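You operate a simulated robot arm through the tools that you are given. There is no shell and no other tool. Be economical: measure what you need, move in short steps, check, and stop when the job is done.

Carry out the task below with a simulated two-armed robot. There is one attempt and no reset: what you move stays moved.

Task
Get the ball of twine out of the clear tub and lay it on the pine tray.
Fine: hold the tub steady while you open each clip; lay the lid on the folding table.
Where things are to end (x, y in the base frame): blue tub lid within 0.06 m of [0.63, 0.35].

The check looks at the end state, three seconds after you hand in, the way a careful person would. Anything else that was tipped, shoved, dropped, spilled or broken makes it a failure. Lids that push on must go on centred and level and be pressed home; caps that screw on are set level and turned clockwise until they are tight.

Robot
Two 7-joint arms with two-finger parallel grippers on one trunk, on a base that drives. Base frame: it is fixed to the floor where the robot stands at the start and does not move with it; the origin is under the middle of the robot, x ahead of it, y to its left, z up. Readings come in m, rad, newtons and seconds.
The left shoulder is at the start at [0.07, 0.163, 1.12], the right one opposite. With the tool pointing down near the work surface each hand reaches from about 0.1 to 0.38 m from the robot's upright axis, wherever it stands, measured 20 degrees to its own side. Places, roughly: blue tub lid (29x18x6 cm) [0.6, -0.1, 0.9]; pine tray inside [0.7, -0.5, 0.7]; top of the folding table [0.8, -0.1, 0.7]; white clip [0.5, -0.1, 0.9]; yellow clip [0.5, 0, 0.9]. Payload 3.43 kg a hand.
The TCP of each hand is the grasp point between the finger pads, 0.034 m short of the fingertips. In the tool frame z runs along the fingers and y along their closing line. Largest opening 0.128 m; finger width 0.024, thickness 0.012; the body of the gripper, 0.048 by 0.13 m, starts 0.096 m behind the TCP.
Orientation is that of the tool frame in the base frame, as a unit quaternion [x, y, z, w]. With the fingers straight down and closing along the base's y, the tool's x points along the base's -x, its y along +y and its z along -z.

Tools
- The arms move only by the tool apply_moves. It takes "left_targets", "right_targets" or both (then of equal length, played together; a hand with none holds still); each is text: rows parted by semicolons, each of 7 numbers parted by spaces: the shift along the tool's x, y, z in units of 25 mm (1.0 is 25 mm), then the turn, a rotation vector about the tool's x, y, z in units of 4 degrees (1.0 is 4 degrees), then the opening, from 0 (shut) to 1 (fully open). In form: x y z ax ay az jaw; .... A call has 1 to 8 rows; each row shifts and turns the commanded pose from where the row before left it, along the tool's axes as they then stand. A call with a number of a shift or a turn outside -1 to 1 is refused whole. Each row takes 0.2 s and may step no farther than 0.05 m and 0.15 rad from the row before; otherwise, or with a gripper value out of range, the whole call is refused. Where a pose cannot be reached the arm comes as near as it can. A force on the tool above 60 N (or 10 N above the force at the start of the call, whichever is more), or a blocked arm, ends the call early, and 0.2 s more pass. The fingers move at their own pace (about 0.153 m/s each) and stop on an object; they squeeze with about 42 N. The grip force told is the motor's: it shows also when the fingers shut on nothing. Time passes only in rows, and 0.2 s behind the last, so rows that do not move let the fingers close. It gives the time, the measured TCP pose, the force on the tool (base axes), the opening and the grip force at its end, in the units of the frame above (readings bear some noise), with the torque about the TCP (base axes, N m) and any sound that the robot's microphone picked up.
- Cameras (640 x 400 px; columns grow to the right, rows downward): "scene" is now at [0.1357, -0.0181, 1.3465]; the picture's right is [-0.20, -0.98, 0.00], its down [-0.57, 0.12, -0.81] and it looks along [0.80, -0.16, -0.58] (base axes); focal length 214 px, centre (320, 200). "left" rides on the left gripper at [0.076, 0.011, -0.16] in its tool frame; the picture's right is [-0.15, 0.99, 0.00], its down [-0.88, -0.13, -0.46] and it looks along [-0.45, -0.07, 0.89] (tool axes); focal length 234 px, centre (320, 200). "right" rides on the right gripper at [0.076, -0.011, -0.16] in its tool frame; the picture's right is [0.15, 0.99, 0.00], its down [-0.88, 0.13, -0.46] and it looks along [-0.45, 0.07, 0.89] (tool axes); focal length 234 px, centre (320, 200). There is no depth. A picture from a camera that has moved, and an enlarged one, comes with that camera's place and axes in the base frame and with its lens.
- grab_frame(camera): a new picture of that camera. No time passes.
- move_column(by): slides the trunk up (or, below 0, down) by that many m; the arms and the scene camera ride with it, the base frame stays. It gives what a move gives, with no picture.
- roll_base(legs): drives the robot by 1 to 6 legs, each [ahead, left, turn to the left] in m, m and rad, along the robot's own axes; the way and the turn of a leg run together, so that a leg with both is an arc; at most 1.5 m and 3.142 rad a leg. The arms and the cameras ride along, it lands a little off, and it stops where it bumps. It gives what a move gives.
- head_to(pan, tilt): turns the head with the scene camera to pan (to the left, within 1.501 rad either way) and tilt (down, from -0.506 to 1.204), counted from straight ahead of the robot. It gives what a move gives.
- close_up(camera, box): a new picture of the part [left, top, right, bottom] of that camera's present view, enlarged. No time passes.
- close_job(): hands the job in; it is judged then, once.

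Go step by step. Nothing tells you exact positions but the pictures and the camera data: compare them with the known pose of the tool, close in by small moves and look again before you grip or let go. The budget is 120 turns and 100 pictures, counting those below and the enlarged ones. Unless the task says otherwise, let go and move clear before handing in, and close with one line.

The tools are called as a command line: name --argument value ..., lists and objects as JSON in quotes. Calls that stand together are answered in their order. apply_moves: Moves the arms, as the interface text tells. Its arguments: {"type":"object","properties":{"left_targets":{"type":"string"},"right_targets":{"type":"string"}},"required":[]} The other tools are called the same way: move_column (by) slides the trunk up or down; roll_base (legs) drives the base; head_to (pan, tilt) turns the head that bears the scene camera; grab_frame (camera) takes a picture; close_up (camera, box) takes an enlarged picture of a part of a camera's view; close_job () hands the job in.

At the start:

```text
clock: 0.0
left_tool_pos: [0.5742, 0.113, 1.0302]
left_tcp_rot: [-0.001, 1.0, 0.0, 0.0]
left_wrist_force: [0.1, -0.4, -0.6]
left_wrist_torque: [0.02, 0.02, -0.02]
left_grip_width: 0.128
left_grasp_force: 0.1
right_tool_pos: [0.4443, -0.2721, 1.1174]
right_tcp_rot: [0.0, 1.0, 0.0, 0.0]
right_wrist_force: [0.5, -0.1, 0.4]
right_wrist_torque: [-0.05, 0.0, -0.02]
right_grip_width: 0.1281
right_grasp_force: 0.0
trunk travel left (down, up): [-0.6, 0.34]
robot x, y, heading: [-0.0007, -0.0003, 0.003]
head pan, tilt: [-0.201, 0.618]
```

scene: 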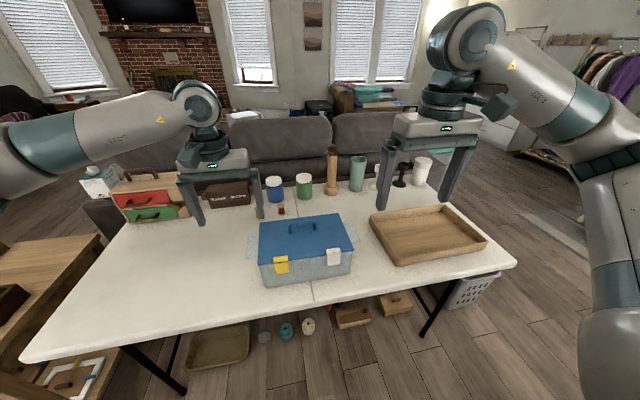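
right: 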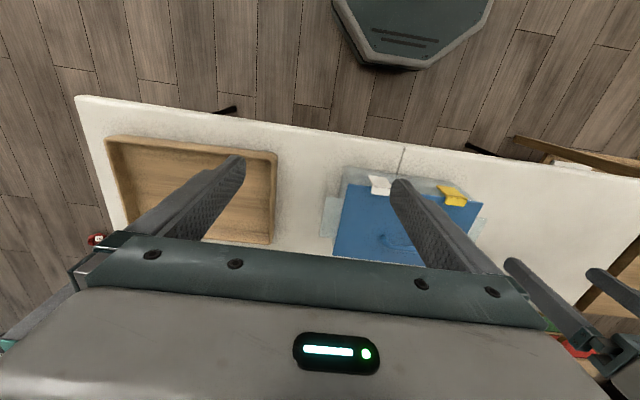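
left: 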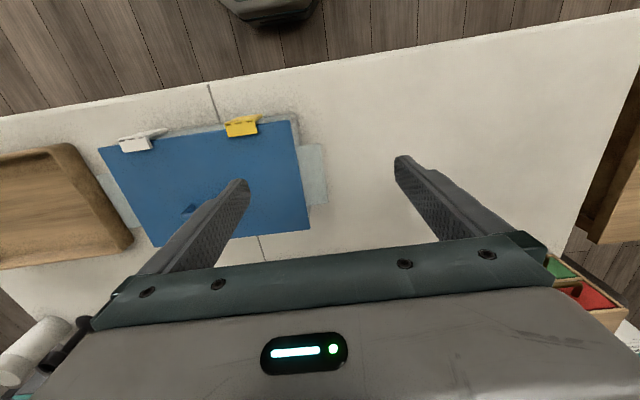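

I see the clear tub with its blue lid on the folding table, a yellow and a white clip on its near side, and the pine tray to the right. I look closer at the tub first.

close_up --camera "scene" --box '[230, 190, 390, 290]'

close_up --camera "left" --box '[80, 80, 340, 260]'

```text
4.00 times, centred on (310, 240) of scene
camera zoom: at [0.1357, -0.0181, 1.3465], right [-0.2, -0.98, 0.0], down [-0.57, 0.12, -0.81], along [0.8, -0.16, -0.58], focal length 858 px, centre (360, 40)
```

zoom: 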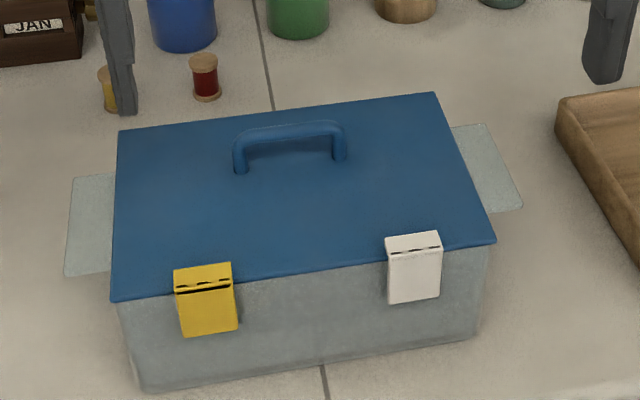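

```text
2.22 times, centred on (210, 170) of left
camera zoom: at [0.4986, 0.1251, 1.1887], right [0.15, 0.99, 0.0], down [0.88, -0.13, 0.46], along [0.45, -0.07, -0.89], focal length 520 px, centre (564, 267)
```

zoom: 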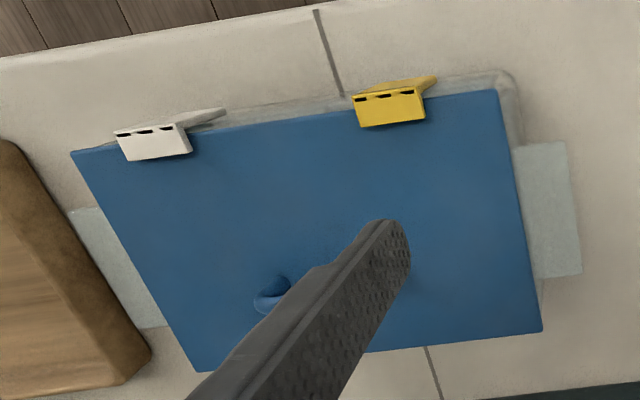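

The yellow clip hinge is at about (0.53, 0.01, 0.866), the white one at about (0.53, -0.14, 0.866). The tub has thin side ears at about z 0.846, and the table top is near z 0.74. I start by turning the right hand 90° so it can grip the right ear later, while the left hand backs away from over the lid.

apply_moves --right_targets "0 0 0 0 0 -1 1;0 0 0 0 0 -1 1;0 0 0 0 0 -1 1;0 0 0 0 0 -1 1;0 0 0 0 0 -1 1;0 0 0 0 0 -1 1;0 0 0 0 0 -1 1;0 0 0 0 0 -1 1" --left_targets "1 0 0 0 0 0 1;1 0 0 0 0 0 1;1 0 0 0 0 0 1;1 0 0 0 0 0 1;1 0 0 0 0 0 1;1 0 0 0 0 0 1;1 0 0 0 0 0 0.5;1 0 0 0 0 0 0.5"

apply_moves --right_targets "0 0 0 0 0 -1 1;0 0 0 0 0 -1 1;0 0 0 0 0 -1 1;0 0 0 0 0 -1 1;0 0 0 0 0 -1 1;0 0 0 0 0 -1 1;0 0 0 0 0 -1 1;0 0 0 0 0 -1 1"

apply_moves --right_targets "0 0 0 0 0 -1 1;0 0 0 0 0 -1 1;0 0 0 0 0 -1 1;0 0 0 0 0 -1 1;0 0 0 0 0 -1 1;0 0 0 0 0 -1 1;0 0 0 0 0 -0.5 1"

roll_base --legs '[[0.1, 0, 0]]'

move_column --by -0.1

```text
clock: 1.8
left_tool_pos: [0.3728, 0.1121, 1.0298]
left_tcp_rot: [-0.001, 1.0, -0.001, 0.0]
left_wrist_force: [0.2, -0.1, -1.3]
left_wrist_torque: [0.04, -0.01, 0.0]
left_grip_width: 0.0639
left_grasp_force: 0.1
right_tool_pos: [0.4448, -0.2723, 1.1169]
right_tcp_rot: [-0.276, 0.961, 0.0, 0.001]
right_wrist_force: [-0.1, -0.2, 0.0]
right_wrist_torque: [0.0, -0.03, -0.04]
right_grip_width: 0.128
right_grasp_force: 0.1
trunk travel left (down, up): [-0.6, 0.34]
robot x, y, heading: [0.0019, -0.0007, 0.0]
head pan, tilt: [-0.201, 0.618]
```

```text
clock: 3.6
left_tool_pos: [0.3736, 0.1124, 1.0293]
left_tcp_rot: [0.0, 1.0, 0.0, 0.0]
left_wrist_force: [0.3, 0.1, -0.1]
left_wrist_torque: [0.0, 0.0, 0.04]
left_grip_width: 0.064
left_grasp_force: 0.0
right_tool_pos: [0.4443, -0.2724, 1.1171]
right_tcp_rot: [-0.53, 0.848, -0.001, 0.0]
right_wrist_force: [-0.1, 0.5, 0.2]
right_wrist_torque: [0.0, -0.03, -0.02]
right_grip_width: 0.1279
right_grasp_force: 0.0
trunk travel left (down, up): [-0.6, 0.34]
robot x, y, heading: [-0.0044, -0.0009, -0.003]
head pan, tilt: [-0.201, 0.618]
```

```text
clock: 5.2
left_tool_pos: [0.3734, 0.1126, 1.0287]
left_tcp_rot: [-0.001, 1.0, 0.0, -0.001]
left_wrist_force: [0.3, -0.1, 0.0]
left_wrist_torque: [-0.01, 0.01, -0.03]
left_grip_width: 0.0641
left_grasp_force: 0.0
right_tool_pos: [0.3855, -0.2137, 1.1044]
right_tcp_rot: [-0.706, 0.708, -0.001, 0.0]
right_wrist_force: [0.1, 0.6, 0.1]
right_wrist_torque: [-0.01, -0.03, -0.01]
right_grip_width: 0.1282
right_grasp_force: 0.0
right hand out of reach, approached as far as the arm can: row 2, 3, 4, 5, 6, 7
trunk travel left (down, up): [-0.6, 0.34]
robot x, y, heading: [0.0042, -0.0002, -0.002]
head pan, tilt: [-0.201, 0.618]
```

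```text
clock: 6.3
left_tool_pos: [0.4755, 0.1114, 1.0293]
left_tcp_rot: [-0.001, 1.0, 0.0, 0.0]
left_wrist_force: [-0.1, 0.6, -0.5]
left_wrist_torque: [0.0, 0.04, 0.0]
left_grip_width: 0.0638
left_grasp_force: 0.1
right_tool_pos: [0.486, -0.2165, 1.1036]
right_tcp_rot: [-0.706, 0.709, 0.0, 0.0]
right_wrist_force: [-0.3, 1.1, -0.3]
right_wrist_torque: [0.02, 0.02, -0.01]
right_grip_width: 0.1278
right_grasp_force: 0.0
trunk travel left (down, up): [-0.6, 0.34]
robot x, y, heading: [0.0998, -0.0036, -0.004]
head pan, tilt: [-0.201, 0.618]
```

```text
clock: 7.7
left_tool_pos: [0.4737, 0.1117, 0.9292]
left_tcp_rot: [0.001, 1.0, 0.0, -0.001]
left_wrist_force: [-1.2, 0.3, 0.1]
left_wrist_torque: [-0.05, 0.0, 0.0]
left_grip_width: 0.0641
left_grasp_force: 0.1
right_tool_pos: [0.4845, -0.2154, 1.0049]
right_tcp_rot: [-0.706, 0.708, 0.0, 0.001]
right_wrist_force: [-1.4, -0.4, -0.1]
right_wrist_torque: [0.02, -0.03, 0.02]
right_grip_width: 0.1282
right_grasp_force: 0.1
trunk travel left (down, up): [-0.5, 0.44]
robot x, y, heading: [0.0995, 0.0054, -0.008]
head pan, tilt: [-0.201, 0.618]
```

The right hand turned but came up short of its commanded place in this orientation. I test whether it can still advance like this before choosing the other turn.

apply_moves --right_targets "0 -1 0 0 0 0 1;0 -1 0 0 0 0 1;0 -1 0 0 0 0 1;0 -1 0 0 0 0 1"

grab_frame --camera "right"

grab_frame --camera "scene"

```text
clock: 8.7
left_tool_pos: [0.4741, 0.1111, 0.9279]
left_tcp_rot: [-0.001, 1.0, 0.0, 0.0]
left_wrist_force: [-0.2, -0.7, -0.7]
left_wrist_torque: [-0.01, -0.01, 0.0]
left_grip_width: 0.0639
left_grasp_force: 0.1
right_tool_pos: [0.5206, -0.1699, 0.9924]
right_tcp_rot: [-0.704, 0.71, -0.001, 0.0]
right_wrist_force: [-0.4, -0.1, -0.4]
right_wrist_torque: [0.01, 0.0, 0.03]
right_grip_width: 0.1281
right_grasp_force: 0.0
right hand out of reach, approached as far as the arm can: row 1, 2, 3, 4
trunk travel left (down, up): [-0.5, 0.44]
robot x, y, heading: [0.0982, 0.0004, -0.005]
head pan, tilt: [-0.201, 0.618]
```

```text
94 pictures are left
camera right: at [0.5334, -0.2462, 1.1519], right [-0.99, -0.14, 0.0], down [-0.12, 0.88, 0.46], along [-0.06, 0.45, -0.89], focal length 234 px, centre (320, 200)
```

right: 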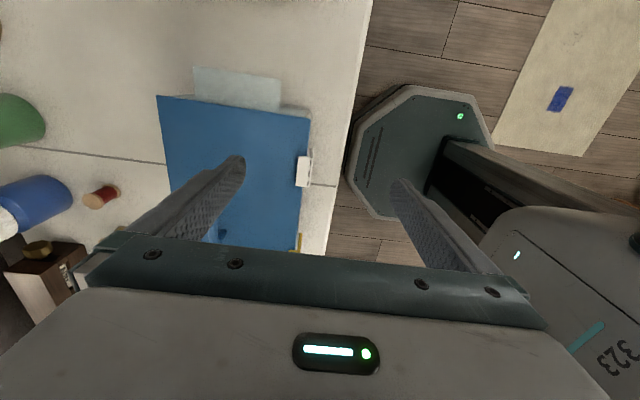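

```text
93 pictures are left
camera scene: at [0.2361, -0.018, 1.2465], right [-0.2, -0.98, 0.0], down [-0.57, 0.12, -0.81], along [0.8, -0.16, -0.58], focal length 214 px, centre (320, 200)
```

scene: 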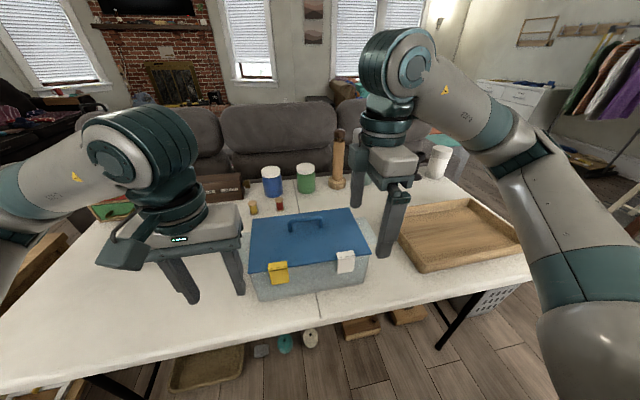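

That orientation is at a wrist limit. I turn the right hand back and try the opposite quarter turn instead.

apply_moves --right_targets "1 0 0 0 0 1 1;1 0 0 0 0 1 1;1 0 0 0 0 1 1;0 0 0 0 0 1 1;0 0 0 0 0 1 1;0 0 0 0 0 1 1;0 0 0 0 0 1 1;0 0 0 0 0 1 1"

apply_moves --right_targets "0 0 0 0 0 1 1;0 0 0 0 0 1 1;0 0 0 0 0 1 1;0 0 0 0 0 1 1;0 0 0 0 0 1 1;0 0 0 0 0 1 1;0 0 0 0 0 1 1;0 0 0 0 0 1 1"

apply_moves --right_targets "0 0 0 0 0 1 1;0 0 0 0 0 1 1;0 0 0 0 0 1 1;0 0 0 0 0 1 1;0 0 0 0 0 1 1;0 0 0 0 0 1 1;0 0 0 0 0 1 1;0 0 0 0 0 1 1"

apply_moves --right_targets "0 0 0 0 0 1 1;0 0 0 0 0 1 1;0 0 0 0 0 1 1;0 0 0 0 0 1 1;0 0 0 0 0 1 1;0 0 0 0 0 1 1;0 0 0 0 0 1 1;0 0 0 0 0 1 1"

apply_moves --right_targets "0 0 0 0 0 1 1;0 0 0 0 0 1 1;0 0 0 0 0 1 1;0 0 0 0 0 1 1;0 0 0 0 0 1 1;0 0 0 0 0 1 1;0 0 0 0 0 1 1;0 0 0 0 0 1 1"

apply_moves --right_targets "0 0 0 0 0 1 1;0 0 0 0 0 1 1;0 0 0 0 0 1 1;0 0 0 0 0 1 1;0 0 0 0 0 1 1"

```text
clock: 10.5
left_tool_pos: [0.475, 0.1113, 0.9298]
left_tcp_rot: [0.0, 1.0, -0.001, 0.001]
left_wrist_force: [-0.1, -0.3, -0.2]
left_wrist_torque: [0.0, -0.02, 0.02]
left_grip_width: 0.064
left_grasp_force: 0.1
right_tool_pos: [0.5161, -0.2445, 0.9941]
right_tcp_rot: [-0.482, 0.876, 0.0, 0.0]
right_wrist_force: [0.1, -1.7, -0.1]
right_wrist_torque: [0.03, -0.02, 0.04]
right_grip_width: 0.128
right_grasp_force: 0.0
trunk travel left (down, up): [-0.5, 0.44]
robot x, y, heading: [0.0998, 0.0024, -0.001]
head pan, tilt: [-0.201, 0.618]
```

```text
clock: 12.3
left_tool_pos: [0.4732, 0.1118, 0.9281]
left_tcp_rot: [0.001, 1.0, 0.0, 0.0]
left_wrist_force: [-0.7, 0.1, 0.2]
left_wrist_torque: [-0.02, -0.03, 0.0]
left_grip_width: 0.0639
left_grasp_force: 0.1
right_tool_pos: [0.5155, -0.2435, 0.9937]
right_tcp_rot: [-0.223, 0.975, 0.0, 0.001]
right_wrist_force: [0.5, -1.0, 0.5]
right_wrist_torque: [-0.02, 0.02, 0.0]
right_grip_width: 0.1281
right_grasp_force: 0.0
trunk travel left (down, up): [-0.5, 0.44]
robot x, y, heading: [0.0994, -0.0016, -0.003]
head pan, tilt: [-0.201, 0.618]
```

```text
clock: 14.1
left_tool_pos: [0.4742, 0.1111, 0.9292]
left_tcp_rot: [0.0, 1.0, 0.0, 0.0]
left_wrist_force: [-0.3, -0.9, 0.0]
left_wrist_torque: [-0.02, 0.03, 0.01]
left_grip_width: 0.0641
left_grasp_force: 0.1
right_tool_pos: [0.5162, -0.2444, 0.9929]
right_tcp_rot: [0.055, 0.998, 0.0, 0.0]
right_wrist_force: [-0.2, 0.2, -0.1]
right_wrist_torque: [-0.01, 0.0, -0.02]
right_grip_width: 0.128
right_grasp_force: 0.0
trunk travel left (down, up): [-0.5, 0.44]
robot x, y, heading: [0.098, -0.0011, -0.001]
head pan, tilt: [-0.201, 0.618]
```

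```text
clock: 15.9
left_tool_pos: [0.4745, 0.111, 0.9292]
left_tcp_rot: [0.0, 1.0, 0.001, 0.001]
left_wrist_force: [0.9, 0.0, -0.3]
left_wrist_torque: [-0.01, -0.02, 0.01]
left_grip_width: 0.0638
left_grasp_force: 0.1
right_tool_pos: [0.5175, -0.2442, 0.9932]
right_tcp_rot: [0.328, 0.945, 0.0, 0.001]
right_wrist_force: [0.3, -1.0, 0.5]
right_wrist_torque: [-0.02, -0.02, 0.02]
right_grip_width: 0.1281
right_grasp_force: 0.0
trunk travel left (down, up): [-0.5, 0.44]
robot x, y, heading: [0.0975, -0.0009, 0.004]
head pan, tilt: [-0.201, 0.618]
```

```text
clock: 17.7
left_tool_pos: [0.4747, 0.1119, 0.9282]
left_tcp_rot: [0.0, 1.0, 0.0, 0.0]
left_wrist_force: [0.1, -0.5, 0.0]
left_wrist_torque: [0.06, 0.0, -0.03]
left_grip_width: 0.0642
left_grasp_force: 0.0
right_tool_pos: [0.5157, -0.2449, 0.9944]
right_tcp_rot: [0.576, 0.818, 0.001, 0.0]
right_wrist_force: [-0.5, 0.1, -1.0]
right_wrist_torque: [-0.02, -0.02, -0.03]
right_grip_width: 0.1278
right_grasp_force: 0.0
trunk travel left (down, up): [-0.5, 0.44]
robot x, y, heading: [0.1011, 0.0016, -0.002]
head pan, tilt: [-0.201, 0.618]
```

```text
clock: 18.9
left_tool_pos: [0.4754, 0.111, 0.9288]
left_tcp_rot: [0.0, 1.0, 0.0, 0.0]
left_wrist_force: [-0.2, 0.3, 0.2]
left_wrist_torque: [-0.01, 0.01, 0.03]
left_grip_width: 0.0637
left_grasp_force: 0.0
right_tool_pos: [0.516, -0.2442, 0.9939]
right_tcp_rot: [0.709, 0.705, -0.001, 0.0]
right_wrist_force: [0.6, 0.3, -0.2]
right_wrist_torque: [-0.02, 0.04, 0.0]
right_grip_width: 0.1281
right_grasp_force: 0.1
trunk travel left (down, up): [-0.5, 0.44]
robot x, y, heading: [0.1015, 0.0001, -0.006]
head pan, tilt: [-0.201, 0.618]
```

The opposite turn works fully. I bring the right hand above the right ear at about (0.627, -0.222) and look.

apply_moves --right_targets "0.22 0.9 0 0 0 0 1;0.22 0.9 0 0 0 0 1;0.22 0.9 0 0 0 0 1;0.22 0.9 0 0 0 0 1;0 0.84 0 0 0 0 1;0 0 0.8 0 0 0 1;0 0 0.8 0 0 0 1;0 0 0.8 0 0 0 1"

grab_frame --camera "right"

close_up --camera "scene" --box '[220, 180, 420, 305]'

grab_frame --camera "left"

```text
clock: 20.7
left_tool_pos: [0.4742, 0.1105, 0.9276]
left_tcp_rot: [0.0, 1.0, 0.0, 0.0]
left_wrist_force: [0.1, 0.1, 0.1]
left_wrist_torque: [0.03, 0.01, 0.0]
left_grip_width: 0.0639
left_grasp_force: 0.1
right_tool_pos: [0.627, -0.2238, 0.933]
right_tcp_rot: [0.709, 0.706, 0.0, 0.0]
right_wrist_force: [-0.1, -0.2, -0.3]
right_wrist_torque: [0.01, 0.03, -0.03]
right_grip_width: 0.1279
right_grasp_force: 0.0
trunk travel left (down, up): [-0.5, 0.44]
robot x, y, heading: [0.0983, -0.0002, 0.002]
head pan, tilt: [-0.201, 0.618]
```

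```text
92 pictures are left
camera right: at [0.6166, -0.15, 1.0927], right [0.99, 0.14, 0.0], down [0.13, -0.88, 0.46], along [0.07, -0.45, -0.89], focal length 234 px, centre (320, 200)
```

right: 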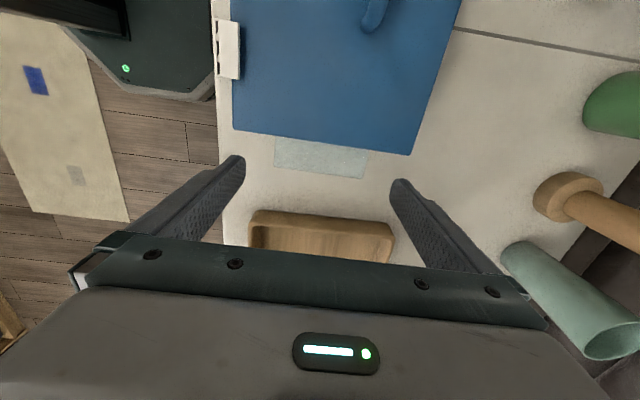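

```text
3.20 times, centred on (320, 242) of scene
camera zoom: at [0.2363, -0.0188, 1.2465], right [-0.2, -0.98, 0.0], down [-0.57, 0.12, -0.81], along [0.8, -0.16, -0.58], focal length 686 px, centre (320, 64)
```

zoom: 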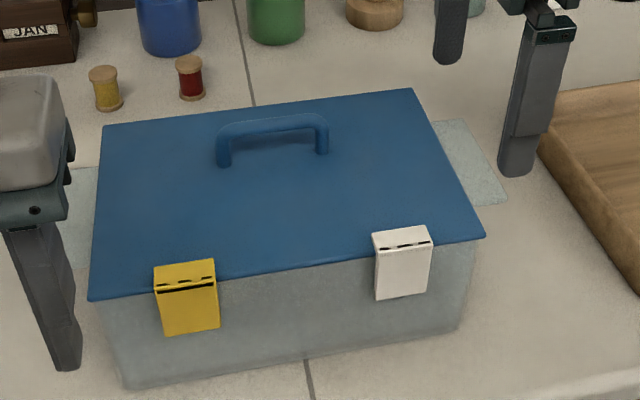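

```text
90 pictures are left
camera left: at [0.3995, 0.1234, 1.0882], right [0.15, 0.99, 0.0], down [0.88, -0.13, 0.46], along [0.45, -0.07, -0.89], focal length 234 px, centre (320, 200)
```

left: 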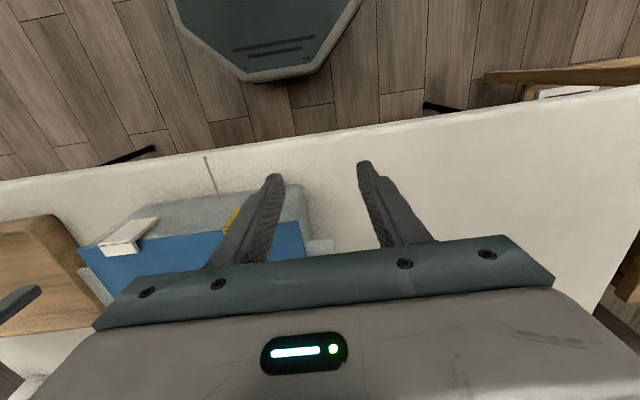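

The ear spans x 0.581–0.680 and y -0.208 to -0.240, right below the fingers. I lower onto it and close.

apply_moves --right_targets "-0.12 0.12 0.8 0 0 0 1;0 0 0.8 0 0 0 1;0 0 0.8 0 0 0 1;0 0 0.9 0 0 0 1"

grab_frame --camera "right"

close_up --camera "scene" --box '[220, 180, 420, 305]'

```text
clock: 21.7
left_tool_pos: [0.4747, 0.1109, 0.9292]
left_tcp_rot: [0.0, 1.0, 0.0, 0.0]
left_wrist_force: [0.4, 0.4, 1.4]
left_wrist_torque: [0.01, 0.01, 0.04]
left_grip_width: 0.0638
left_grasp_force: 0.0
right_tool_pos: [0.6297, -0.2256, 0.8513]
right_tcp_rot: [0.708, 0.706, 0.0, 0.0]
right_wrist_force: [0.3, -0.2, 0.5]
right_wrist_torque: [0.01, 0.03, -0.01]
right_grip_width: 0.1283
right_grasp_force: 0.0
trunk travel left (down, up): [-0.5, 0.44]
robot x, y, heading: [0.0995, -0.0021, -0.001]
head pan, tilt: [-0.201, 0.618]
```

```text
89 pictures are left
camera right: at [0.6206, -0.1513, 1.0109], right [0.99, 0.14, 0.0], down [0.13, -0.88, 0.46], along [0.07, -0.45, -0.89], focal length 234 px, centre (320, 200)
```

right: 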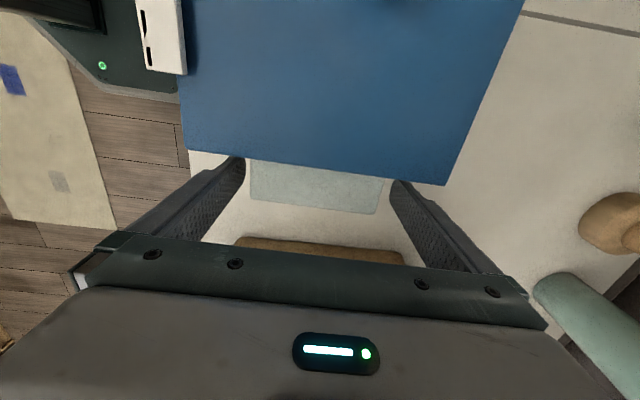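

```text
3.20 times, centred on (320, 242) of scene
camera zoom: at [0.2361, -0.0186, 1.2465], right [-0.2, -0.98, 0.0], down [-0.57, 0.12, -0.81], along [0.8, -0.16, -0.58], focal length 686 px, centre (320, 64)
```

zoom: 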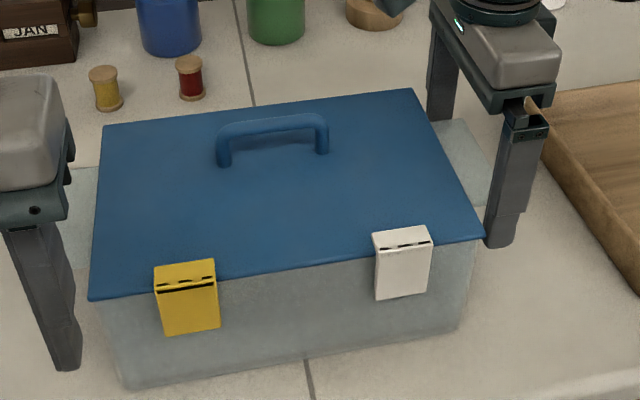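

The fingers straddle the ear. I close on it.

apply_moves --right_targets "0 0 0 0 0 0 0.8;0 0 0 0 0 0 0.7;0 0 0 0 0 0 0.6;0 0 0 0 0 0 0.6"

grab_frame --camera "right"

```text
clock: 22.7
left_tool_pos: [0.4737, 0.1114, 0.928]
left_tcp_rot: [0.0, 1.0, 0.001, 0.0]
left_wrist_force: [-0.8, -0.1, -0.7]
left_wrist_torque: [0.0, -0.02, 0.01]
left_grip_width: 0.064
left_grasp_force: 0.0
right_tool_pos: [0.6303, -0.225, 0.8515]
right_tcp_rot: [0.709, 0.706, 0.0, 0.0]
right_wrist_force: [-0.9, 1.1, -0.2]
right_wrist_torque: [-0.03, -0.06, 0.24]
right_grip_width: 0.0994
right_grasp_force: 42.0
trunk travel left (down, up): [-0.5, 0.44]
robot x, y, heading: [0.1024, 0.0019, 0.0]
head pan, tilt: [-0.201, 0.618]
```

```text
87 pictures are left
camera right: at [0.6205, -0.1512, 1.0111], right [0.99, 0.14, 0.0], down [0.13, -0.88, 0.46], along [0.07, -0.45, -0.89], focal length 234 px, centre (320, 200)
```

right: 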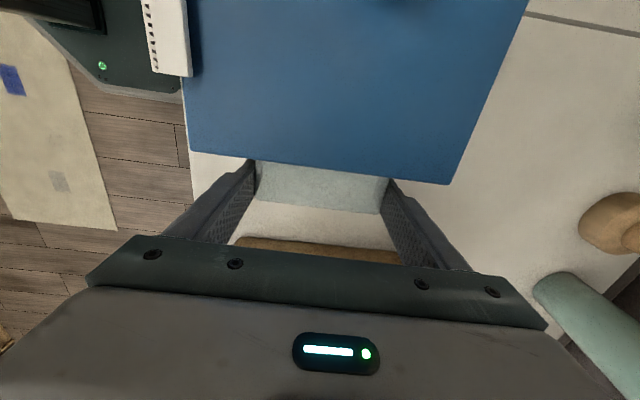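

The tub is held by the right ear (42 N, width 0.099). Now I bring the left hand in front of the yellow clip to look at it between the fingers.

apply_moves --left_targets "0 -0.8 0 0 0 0 0.6;0 -0.8 0 0 0 0 0.6;0 -0.8 0.4 0 0 0 0.6;0 -0.8 0.8 0 0 0 0.6;0 -0.74 0.8 0 0 0 0.6"

grab_frame --camera "left"

close_up --camera "scene" --box '[220, 200, 380, 300]'

```text
clock: 23.9
left_tool_pos: [0.4739, 0.0133, 0.878]
left_tcp_rot: [0.0, 1.0, 0.001, 0.001]
left_wrist_force: [-0.4, -0.9, -0.8]
left_wrist_torque: [0.03, 0.01, -0.02]
left_grip_width: 0.077
left_grasp_force: 0.0
right_tool_pos: [0.6317, -0.2258, 0.852]
right_tcp_rot: [0.708, 0.706, 0.0, 0.001]
right_wrist_force: [0.3, -0.8, 0.3]
right_wrist_torque: [-0.29, -0.16, -0.06]
right_grip_width: 0.0995
right_grasp_force: 42.1
trunk travel left (down, up): [-0.5, 0.44]
robot x, y, heading: [0.1029, -0.0034, -0.004]
head pan, tilt: [-0.201, 0.618]
```

```text
86 pictures are left
camera left: at [0.3985, 0.0254, 1.0372], right [0.15, 0.99, 0.0], down [0.88, -0.13, 0.46], along [0.45, -0.07, -0.89], focal length 234 px, centre (320, 200)
```

left: 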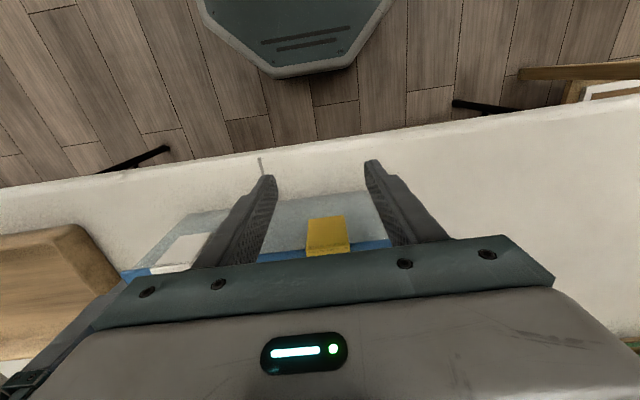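

```text
4.00 times, centred on (300, 250) of scene
camera zoom: at [0.2361, -0.0186, 1.2465], right [-0.2, -0.98, 0.0], down [-0.57, 0.12, -0.81], along [0.8, -0.16, -0.58], focal length 858 px, centre (400, 0)
```

zoom: 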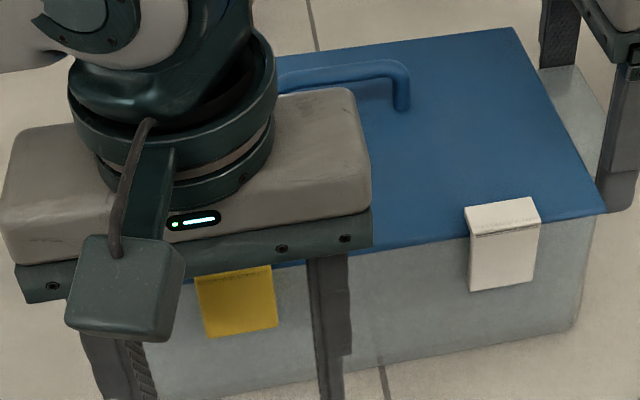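

close_up --camera "left" --box '[240, 170, 400, 270]'

```text
4.00 times, centred on (320, 220) of left
camera zoom: at [0.3985, 0.0254, 1.0372], right [0.15, 0.99, 0.0], down [0.88, -0.13, 0.46], along [0.45, -0.07, -0.89], focal length 937 px, centre (320, 120)
```

zoom: 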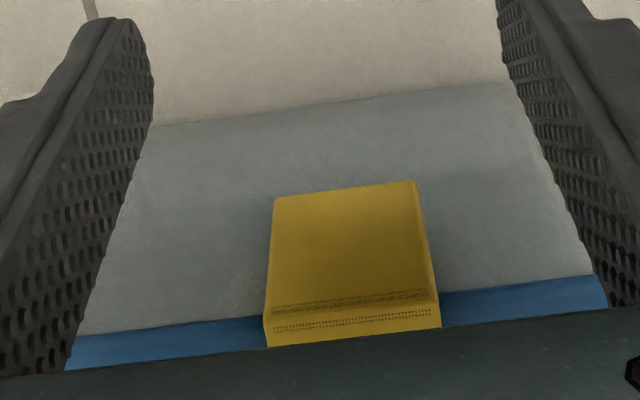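

The yellow flap hangs vertically, about 4 cm wide, from hinge z 0.866 down to z 0.82, with x about 0.53. I tilt the left hand so its fingers point forward and down, leaving room to pinch the flap's sides and swing it up.

apply_moves --left_targets "0 0 0 0 -1 0 0.5;0 0 0 0 -1 0 0.5;0 0 0 0 -1 0 0.5;0 0 0 0 -1 0 0.5;0 0 0 0 -1 0 0.5;0 0 0 0 -1 0 0.5;0 0 0 0 -1 0 0.5;0 0 0 0 -1 0 0.5"

grab_frame --camera "left"

```text
clock: 25.7
left_tool_pos: [0.4848, -0.0003, 0.8827]
left_tcp_rot: [0.001, 0.961, 0.0, 0.275]
left_wrist_force: [-0.4, 0.0, 0.0]
left_wrist_torque: [0.02, -0.02, 0.0]
left_grip_width: 0.0642
left_grasp_force: 0.1
left hand out of reach, approached as far as the arm can: row 7, 8
right_tool_pos: [0.6295, -0.2269, 0.8508]
right_tcp_rot: [0.709, 0.705, -0.001, 0.0]
right_wrist_force: [-1.2, -1.6, -0.5]
right_wrist_torque: [0.25, 0.07, 0.14]
right_grip_width: 0.0998
right_grasp_force: 42.4
trunk travel left (down, up): [-0.5, 0.44]
robot x, y, heading: [0.0983, -0.0002, -0.003]
head pan, tilt: [-0.201, 0.618]
```

```text
83 pictures are left
camera left: at [0.3363, 0.0111, 0.9778], right [0.12, 0.99, 0.08], down [0.51, -0.13, 0.85], along [0.85, -0.07, -0.52], focal length 234 px, centre (320, 200)
```

left: 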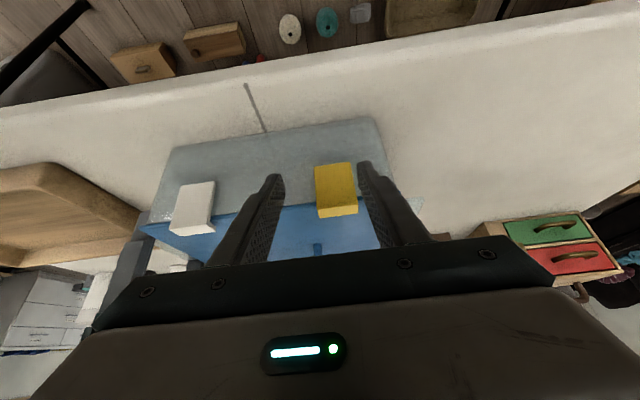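

close_up --camera "left" --box '[160, 130, 400, 280]'

```text
2.67 times, centred on (280, 205) of left
camera zoom: at [0.3363, 0.0111, 0.9778], right [0.12, 0.99, 0.08], down [0.51, -0.13, 0.85], along [0.85, -0.07, -0.52], focal length 624 px, centre (427, 187)
```

zoom: 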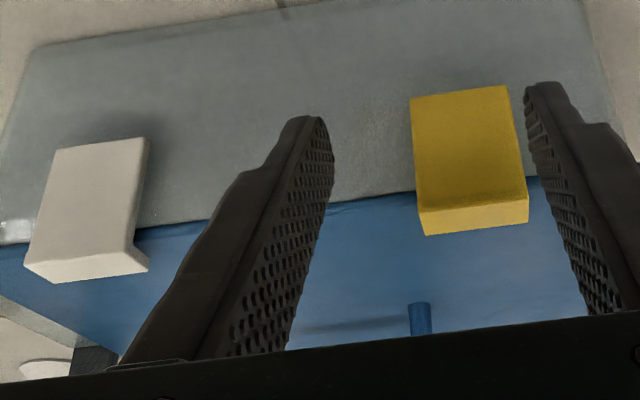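

The clips are L-shaped plates standing off the wall. I move the left fingers to straddle the lower part of the yellow flap.

apply_moves --left_targets "0 0.5 0 0 0 0 0.5;-0.1 0 0.55 0 0 0 0.5;-0.1 0 0.55 0 0 0 0.5;-0.1 0 0.5 0 0 0 0.5"

close_up --camera "left" --box '[200, 110, 440, 260]'

close_up --camera "scene" --box '[220, 200, 380, 300]'

```text
clock: 26.7
left_tool_pos: [0.5178, 0.0044, 0.8536]
left_tcp_rot: [0.001, 0.962, 0.0, 0.273]
left_wrist_force: [-14.4, 1.9, 3.9]
left_wrist_torque: [-0.18, 0.25, -0.43]
left_grip_width: 0.0627
left_grasp_force: 0.1
left hand out of reach, approached as far as the arm can: row 1
right_tool_pos: [0.6324, -0.2253, 0.8528]
right_tcp_rot: [0.711, 0.703, 0.002, 0.001]
right_wrist_force: [13.8, -3.9, 0.3]
right_wrist_torque: [-0.1, 0.0, -2.22]
right_grip_width: 0.0996
right_grasp_force: 41.6
trunk travel left (down, up): [-0.5, 0.44]
robot x, y, heading: [0.1023, 0.0015, 0.005]
head pan, tilt: [-0.201, 0.618]
```

```text
2.67 times, centred on (320, 185) of left
camera zoom: at [0.3704, 0.0172, 0.9488], right [0.13, 0.99, 0.08], down [0.51, -0.13, 0.85], along [0.85, -0.07, -0.52], focal length 624 px, centre (320, 240)
```

zoom: 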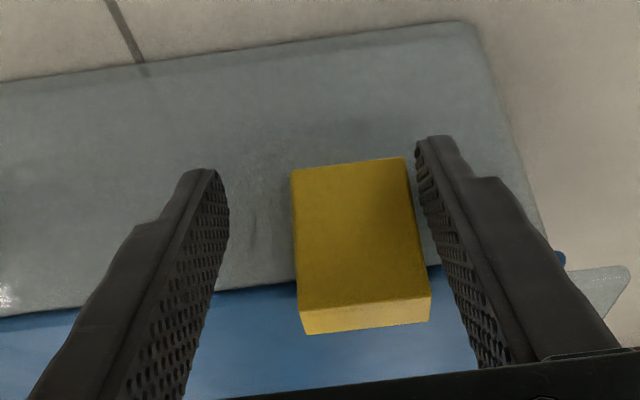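

```text
4.00 times, centred on (300, 250) of scene
camera zoom: at [0.236, -0.0185, 1.2466], right [-0.2, -0.98, 0.0], down [-0.57, 0.12, -0.81], along [0.8, -0.16, -0.58], focal length 858 px, centre (400, 0)
```

zoom: 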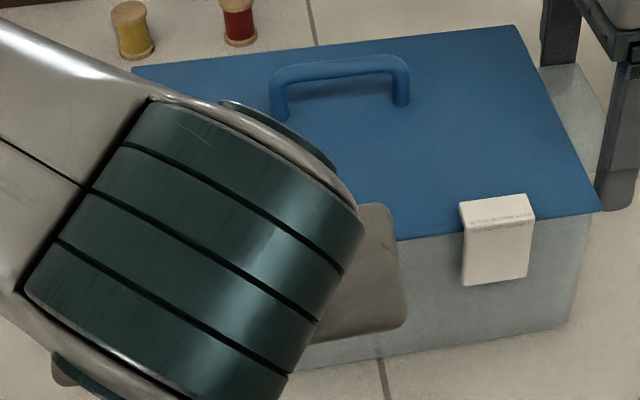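

The fingertips lightly touch the tub wall. I back off a little, centre on the flap and close.

apply_moves --left_targets "0.22 0.15 -0.16 0 0 0 0.5;0 0.15 0 0 0 0 0.5;0 0 0 0 0 0 0.3;0 0 0 0 0 0 0.2;0 0 0 0 0 0 0.2"

close_up --camera "left" --box '[200, 110, 440, 260]'

```text
clock: 27.9
left_tool_pos: [0.5124, 0.0131, 0.8543]
left_tcp_rot: [0.0, 0.961, -0.001, 0.276]
left_wrist_force: [3.2, 5.2, 1.2]
left_wrist_torque: [0.22, -0.16, 0.51]
left_grip_width: 0.0392
left_grasp_force: 41.6
right_tool_pos: [0.6298, -0.2261, 0.8523]
right_tcp_rot: [0.709, 0.706, 0.0, 0.001]
right_wrist_force: [-3.0, -3.2, 1.0]
right_wrist_torque: [0.03, 0.12, 0.67]
right_grip_width: 0.0997
right_grasp_force: 42.2
trunk travel left (down, up): [-0.5, 0.44]
robot x, y, heading: [0.1, -0.0032, -0.002]
head pan, tilt: [-0.201, 0.618]
```

```text
2.67 times, centred on (320, 185) of left
camera zoom: at [0.3634, 0.0256, 0.9496], right [0.12, 0.99, 0.08], down [0.5, -0.13, 0.85], along [0.85, -0.07, -0.52], focal length 624 px, centre (320, 240)
```

zoom: 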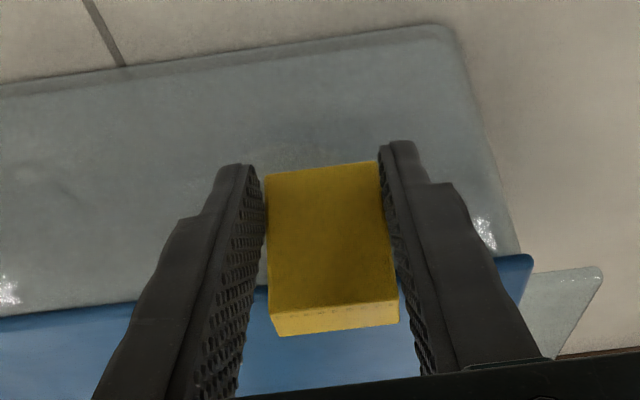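

I have the flap (width 0.039). I swing it outward and up about its hinge in small turns.

apply_moves --left_targets "0 0 -0.067 0 1 0 0.2;0 0 -0.067 0 1 0 0.2;0 0 -0.067 0 1 0 0.2;0 0 -0.067 0 1 0 0.2"

close_up --camera "left" --box '[200, 110, 440, 260]'

```text
clock: 28.9
left_tool_pos: [0.5089, 0.0118, 0.862]
left_tcp_rot: [0.0, 0.99, -0.001, 0.139]
left_wrist_force: [12.4, -6.0, 1.1]
left_wrist_torque: [-0.06, -1.41, 0.04]
left_grip_width: 0.0387
left_grasp_force: 41.5
right_tool_pos: [0.63, -0.2256, 0.8518]
right_tcp_rot: [0.707, 0.707, 0.001, -0.001]
right_wrist_force: [-10.5, 4.2, 5.0]
right_wrist_torque: [-0.13, 0.46, 1.72]
right_grip_width: 0.0992
right_grasp_force: 42.0
trunk travel left (down, up): [-0.5, 0.44]
robot x, y, heading: [0.1016, -0.0001, 0.002]
head pan, tilt: [-0.201, 0.618]
```

```text
2.67 times, centred on (320, 185) of left
camera zoom: at [0.3924, 0.0245, 0.9933], right [0.14, 0.99, 0.04], down [0.72, -0.13, 0.68], along [0.68, -0.07, -0.73], focal length 624 px, centre (320, 240)
```

zoom: 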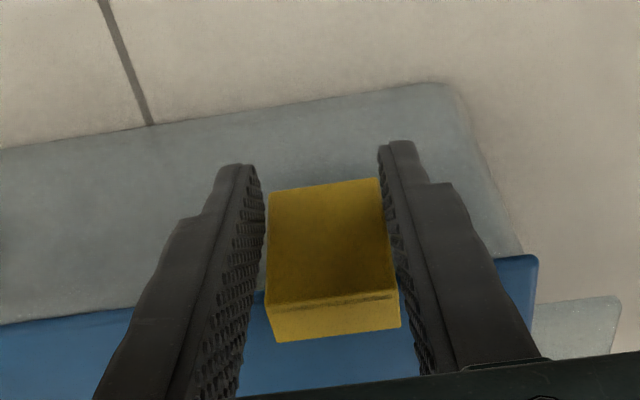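

The flap is still latched and the pads pivoted on it. I pull outward to overcome the catch.

apply_moves --left_targets "0.2 0 -0.04 0 0 0 0.2;0.2 0 -0.04 0 0 0 0.2;0.2 0 -0.04 0 0 0 0.2"

close_up --camera "left" --box '[200, 110, 440, 260]'

```text
clock: 29.7
left_tool_pos: [0.4932, 0.0128, 0.8599]
left_tcp_rot: [0.0, 0.991, 0.001, 0.137]
left_wrist_force: [0.3, -0.8, -0.3]
left_wrist_torque: [0.01, 0.01, -0.01]
left_grip_width: 0.0253
left_grasp_force: 0.1
right_tool_pos: [0.631, -0.2252, 0.852]
right_tcp_rot: [0.709, 0.705, 0.0, 0.0]
right_wrist_force: [0.9, -1.3, -1.2]
right_wrist_torque: [-0.26, -0.37, -0.14]
right_grip_width: 0.0996
right_grasp_force: 41.9
trunk travel left (down, up): [-0.5, 0.44]
robot x, y, heading: [0.099, -0.0025, 0.0]
head pan, tilt: [-0.201, 0.618]
```

```text
2.67 times, centred on (320, 185) of left
camera zoom: at [0.3776, 0.025, 0.9922], right [0.14, 0.99, 0.04], down [0.72, -0.13, 0.68], along [0.68, -0.07, -0.73], focal length 624 px, centre (320, 240)
```

zoom: 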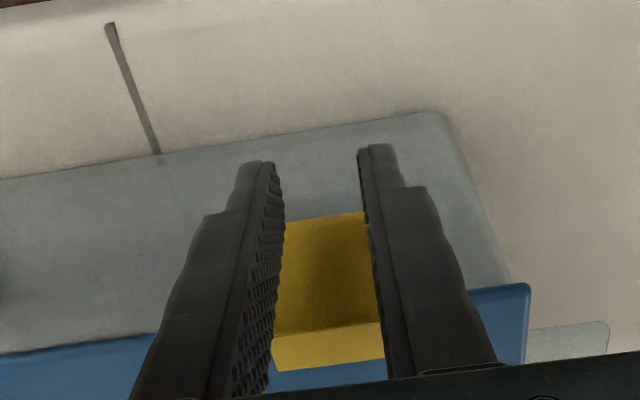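

The fingers slipped off because the pads barely overlapped the flap. I reopen, go in deeper, and will pull straight out instead.

apply_moves --left_targets "0 0 0 0 0 0 0.5;0 0 0.35 0 0 0 0.5;0 0 0.34 0 0 0 0.5;-0.5 0 0 0 0 0 0.5;-0.47 0 0 0 0 0 0.5;0 0 0 0 0 0 0.2;0 0 0 0 0 0 0.2;0 0 0 0 0 0 0.2"

close_up --camera "left" --box '[200, 110, 440, 260]'

```text
clock: 31.5
left_tool_pos: [0.5212, 0.0125, 0.8498]
left_tcp_rot: [0.001, 0.99, 0.0, 0.138]
left_wrist_force: [-7.6, 3.7, -0.9]
left_wrist_torque: [0.01, 0.33, -0.38]
left_grip_width: 0.0388
left_grasp_force: 41.7
right_tool_pos: [0.6309, -0.2256, 0.8514]
right_tcp_rot: [0.708, 0.706, 0.0, 0.0]
right_wrist_force: [9.3, -2.9, 0.1]
right_wrist_torque: [-0.06, -0.08, -1.35]
right_grip_width: 0.0997
right_grasp_force: 42.2
trunk travel left (down, up): [-0.5, 0.44]
robot x, y, heading: [0.1017, 0.0011, -0.002]
head pan, tilt: [-0.201, 0.618]
```

```text
2.67 times, centred on (320, 185) of left
camera zoom: at [0.4051, 0.025, 0.9819], right [0.14, 0.99, 0.04], down [0.72, -0.13, 0.68], along [0.68, -0.07, -0.73], focal length 624 px, centre (320, 240)
```

zoom: 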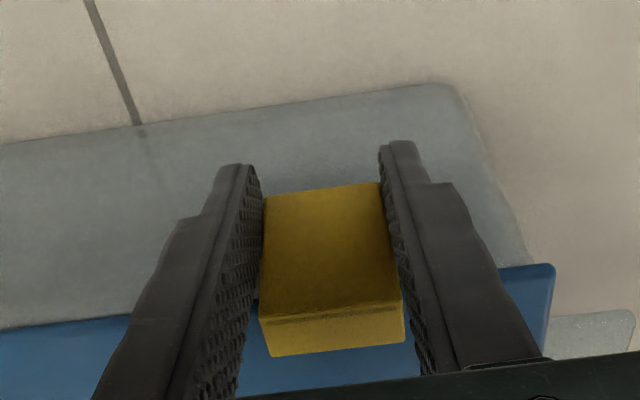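

Now the pads cover the flap fully. I swing it about its hinge with a slight extra outward pull.

apply_moves --left_targets "0.09 0 -0.03 0 1 0 0.2;0.09 0 -0.03 0 1 0 0.2;0.09 0 -0.04 0 1 0 0.2;0.09 0 -0.04 0 1 0 0.2"

close_up --camera "left" --box '[200, 110, 440, 260]'

```text
clock: 32.5
left_tool_pos: [0.5119, 0.0133, 0.8514]
left_tcp_rot: [0.001, 1.0, 0.0, -0.003]
left_wrist_force: [0.1, -0.5, 0.2]
left_wrist_torque: [-0.01, 0.01, 0.03]
left_grip_width: 0.0255
left_grasp_force: 0.1
right_tool_pos: [0.6312, -0.2255, 0.8519]
right_tcp_rot: [0.711, 0.703, 0.001, 0.001]
right_wrist_force: [-0.4, -2.2, 1.4]
right_wrist_torque: [-0.52, -0.17, -0.07]
right_grip_width: 0.1001
right_grasp_force: 41.9
trunk travel left (down, up): [-0.5, 0.44]
robot x, y, heading: [0.0965, -0.0005, -0.002]
head pan, tilt: [-0.201, 0.618]
```

```text
2.67 times, centred on (320, 185) of left
camera zoom: at [0.4372, 0.0251, 1.0111], right [0.15, 0.99, 0.0], down [0.88, -0.13, 0.45], along [0.45, -0.07, -0.89], focal length 624 px, centre (320, 240)
```

zoom: 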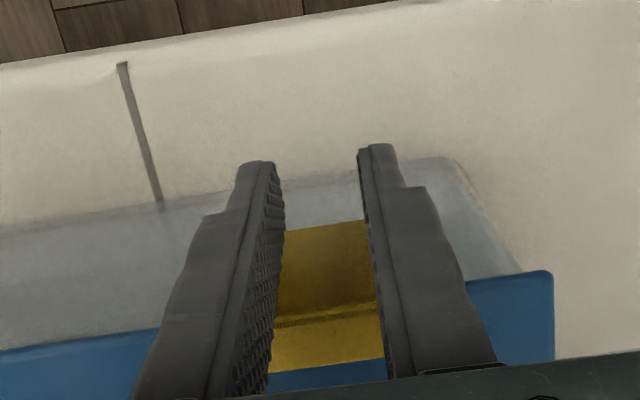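

It slipped again without releasing; the catch needs a firmer pull at the flap's lower end. I back off, tilt the fingers forward again and re-approach lower.

apply_moves --left_targets "0.5 0 -0.3 0 0 0 0.5;0 0 -0.3 0 -1 0 0.5;0 0 0 0 -1 0 0.5;0 0 0 0 -1 0 0.5;0 0 0 0 -1 0 0.5;0 0 0 0 -1 0 0.5;0 0 0 0 -1 0 0.5;0 0 0 0 -1 0 0.5"

close_up --camera "left" --box '[200, 110, 440, 260]'

```text
clock: 34.3
left_tool_pos: [0.4994, 0.0128, 0.8674]
left_tcp_rot: [0.001, 0.97, 0.0, 0.243]
left_wrist_force: [1.0, 0.0, 0.0]
left_wrist_torque: [0.0, 0.0, 0.0]
left_grip_width: 0.0639
left_grasp_force: 0.1
right_tool_pos: [0.6305, -0.2254, 0.852]
right_tcp_rot: [0.708, 0.706, 0.0, 0.001]
right_wrist_force: [-0.3, -1.1, -0.3]
right_wrist_torque: [0.06, -0.18, 0.23]
right_grip_width: 0.0993
right_grasp_force: 41.6
trunk travel left (down, up): [-0.5, 0.44]
robot x, y, heading: [0.0997, 0.0038, -0.002]
head pan, tilt: [-0.201, 0.618]
```

```text
2.67 times, centred on (320, 185) of left
camera zoom: at [0.3588, 0.0253, 0.972], right [0.13, 0.99, 0.07], down [0.56, -0.13, 0.82], along [0.82, -0.07, -0.57], focal length 624 px, centre (320, 240)
```

zoom: 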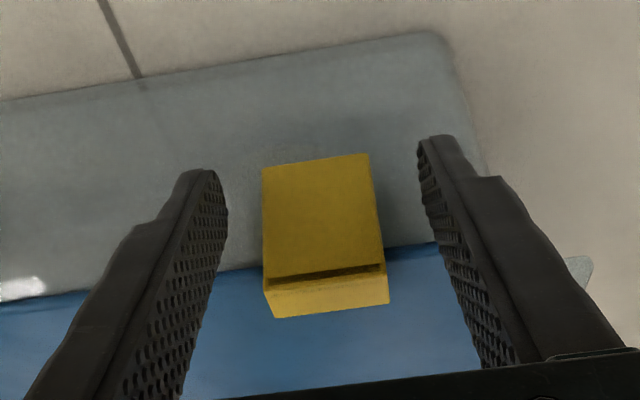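

apply_moves --left_targets "0 0 0.5 0 0 0 0.5;0 0 0.5 0 0 0 0.5;-0.31 0 0 0 0 0 0.5;0 0 0 0 0 0 0.2;0 0 0 0 0 0 0.2;0 0 0 0 0 0 0.2"

close_up --camera "left" --box '[200, 110, 440, 260]'

```text
clock: 35.7
left_tool_pos: [0.5179, 0.0139, 0.8492]
left_tcp_rot: [0.001, 0.97, 0.002, 0.241]
left_wrist_force: [-13.3, 19.0, -2.0]
left_wrist_torque: [-0.21, 0.49, 0.17]
left_grip_width: 0.0391
left_grasp_force: 41.3
right_tool_pos: [0.6304, -0.2258, 0.8534]
right_tcp_rot: [0.71, 0.705, 0.0, 0.001]
right_wrist_force: [13.4, -19.3, 1.1]
right_wrist_torque: [0.55, -0.14, -1.1]
right_grip_width: 0.0995
right_grasp_force: 42.0
trunk travel left (down, up): [-0.5, 0.44]
robot x, y, heading: [0.0999, -0.0013, -0.004]
head pan, tilt: [-0.201, 0.618]
```

```text
2.67 times, centred on (320, 185) of left
camera zoom: at [0.3771, 0.0255, 0.9537], right [0.13, 0.99, 0.07], down [0.56, -0.13, 0.81], along [0.81, -0.07, -0.58], focal length 624 px, centre (320, 240)
```

zoom: 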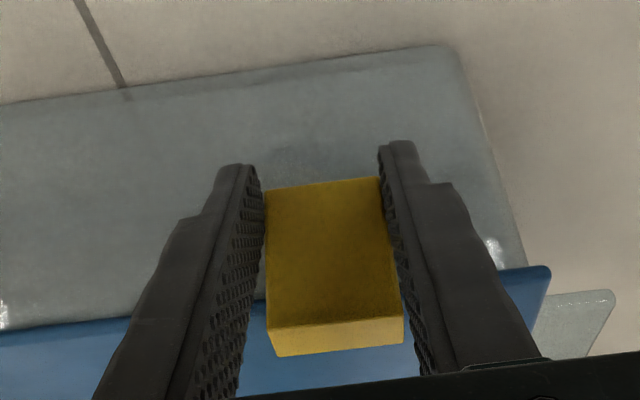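

Good deep pinch at the lower end. I pull out in small steps, watching the force.

apply_moves --left_targets "0.17 -0.1 -0.11 0 0 0 0.2;0.17 -0.1 -0.11 0 0 0 0.2"

close_up --camera "left" --box '[200, 110, 440, 260]'

```text
clock: 36.3
left_tool_pos: [0.5095, 0.0063, 0.8499]
left_tcp_rot: [0.0, 0.97, 0.0, 0.243]
left_wrist_force: [-4.6, 24.9, -2.1]
left_wrist_torque: [0.83, 0.25, 1.09]
left_grip_width: 0.0389
left_grasp_force: 42.0
right_tool_pos: [0.6291, -0.2266, 0.8523]
right_tcp_rot: [0.708, 0.707, -0.001, 0.0]
right_wrist_force: [4.4, -25.7, 3.1]
right_wrist_torque: [-0.36, 0.12, 0.91]
right_grip_width: 0.0995
right_grasp_force: 42.0
trunk travel left (down, up): [-0.5, 0.44]
robot x, y, heading: [0.1007, -0.0038, 0.002]
head pan, tilt: [-0.201, 0.618]
```

```text
2.67 times, centred on (320, 185) of left
camera zoom: at [0.3682, 0.0198, 0.9549], right [0.13, 0.99, 0.07], down [0.56, -0.13, 0.82], along [0.82, -0.07, -0.57], focal length 624 px, centre (320, 240)
```

zoom: 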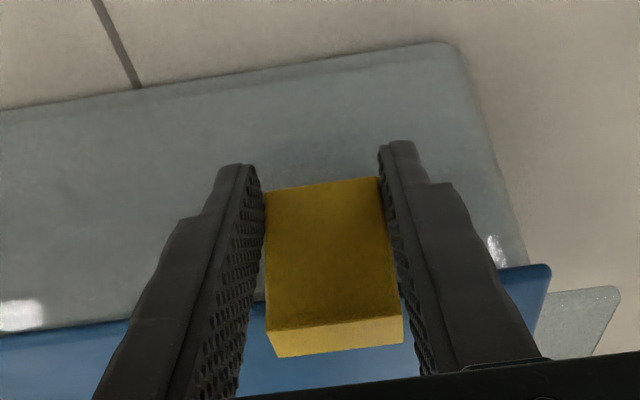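

The tub just followed a little; no real pull force yet. I undo the sideways strain and pull further.

apply_moves --left_targets "0 0.2 0 0 0 0 0.2;0.17 0.15 -0.11 0 0 0 0.2;0.17 0 -0.11 0 0 0 0.2"

close_up --camera "left" --box '[200, 110, 440, 260]'

```text
clock: 37.1
left_tool_pos: [0.4985, 0.0151, 0.8517]
left_tcp_rot: [0.0, 0.97, -0.001, 0.242]
left_wrist_force: [11.2, -15.8, 0.4]
left_wrist_torque: [0.05, -0.19, -0.02]
left_grip_width: 0.0386
left_grasp_force: 41.5
right_tool_pos: [0.6305, -0.226, 0.85]
right_tcp_rot: [0.708, 0.706, 0.001, -0.001]
right_wrist_force: [-11.0, 13.8, -1.3]
right_wrist_torque: [-0.02, -0.06, 0.35]
right_grip_width: 0.1004
right_grasp_force: 42.6
trunk travel left (down, up): [-0.5, 0.44]
robot x, y, heading: [0.1007, -0.0014, -0.003]
head pan, tilt: [-0.201, 0.618]
```

```text
2.67 times, centred on (320, 185) of left
camera zoom: at [0.3573, 0.0283, 0.9558], right [0.13, 0.99, 0.07], down [0.56, -0.13, 0.82], along [0.82, -0.07, -0.57], focal length 624 px, centre (320, 240)
```

zoom: 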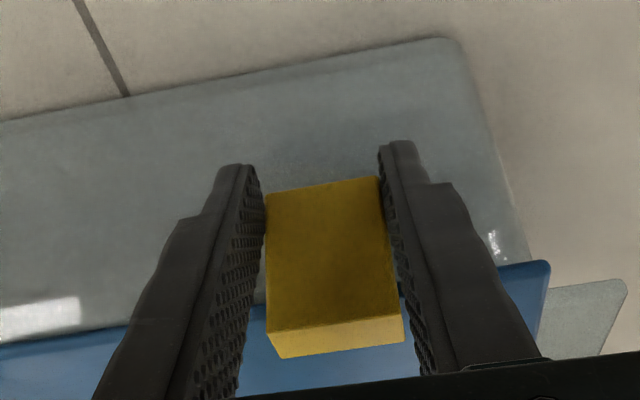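

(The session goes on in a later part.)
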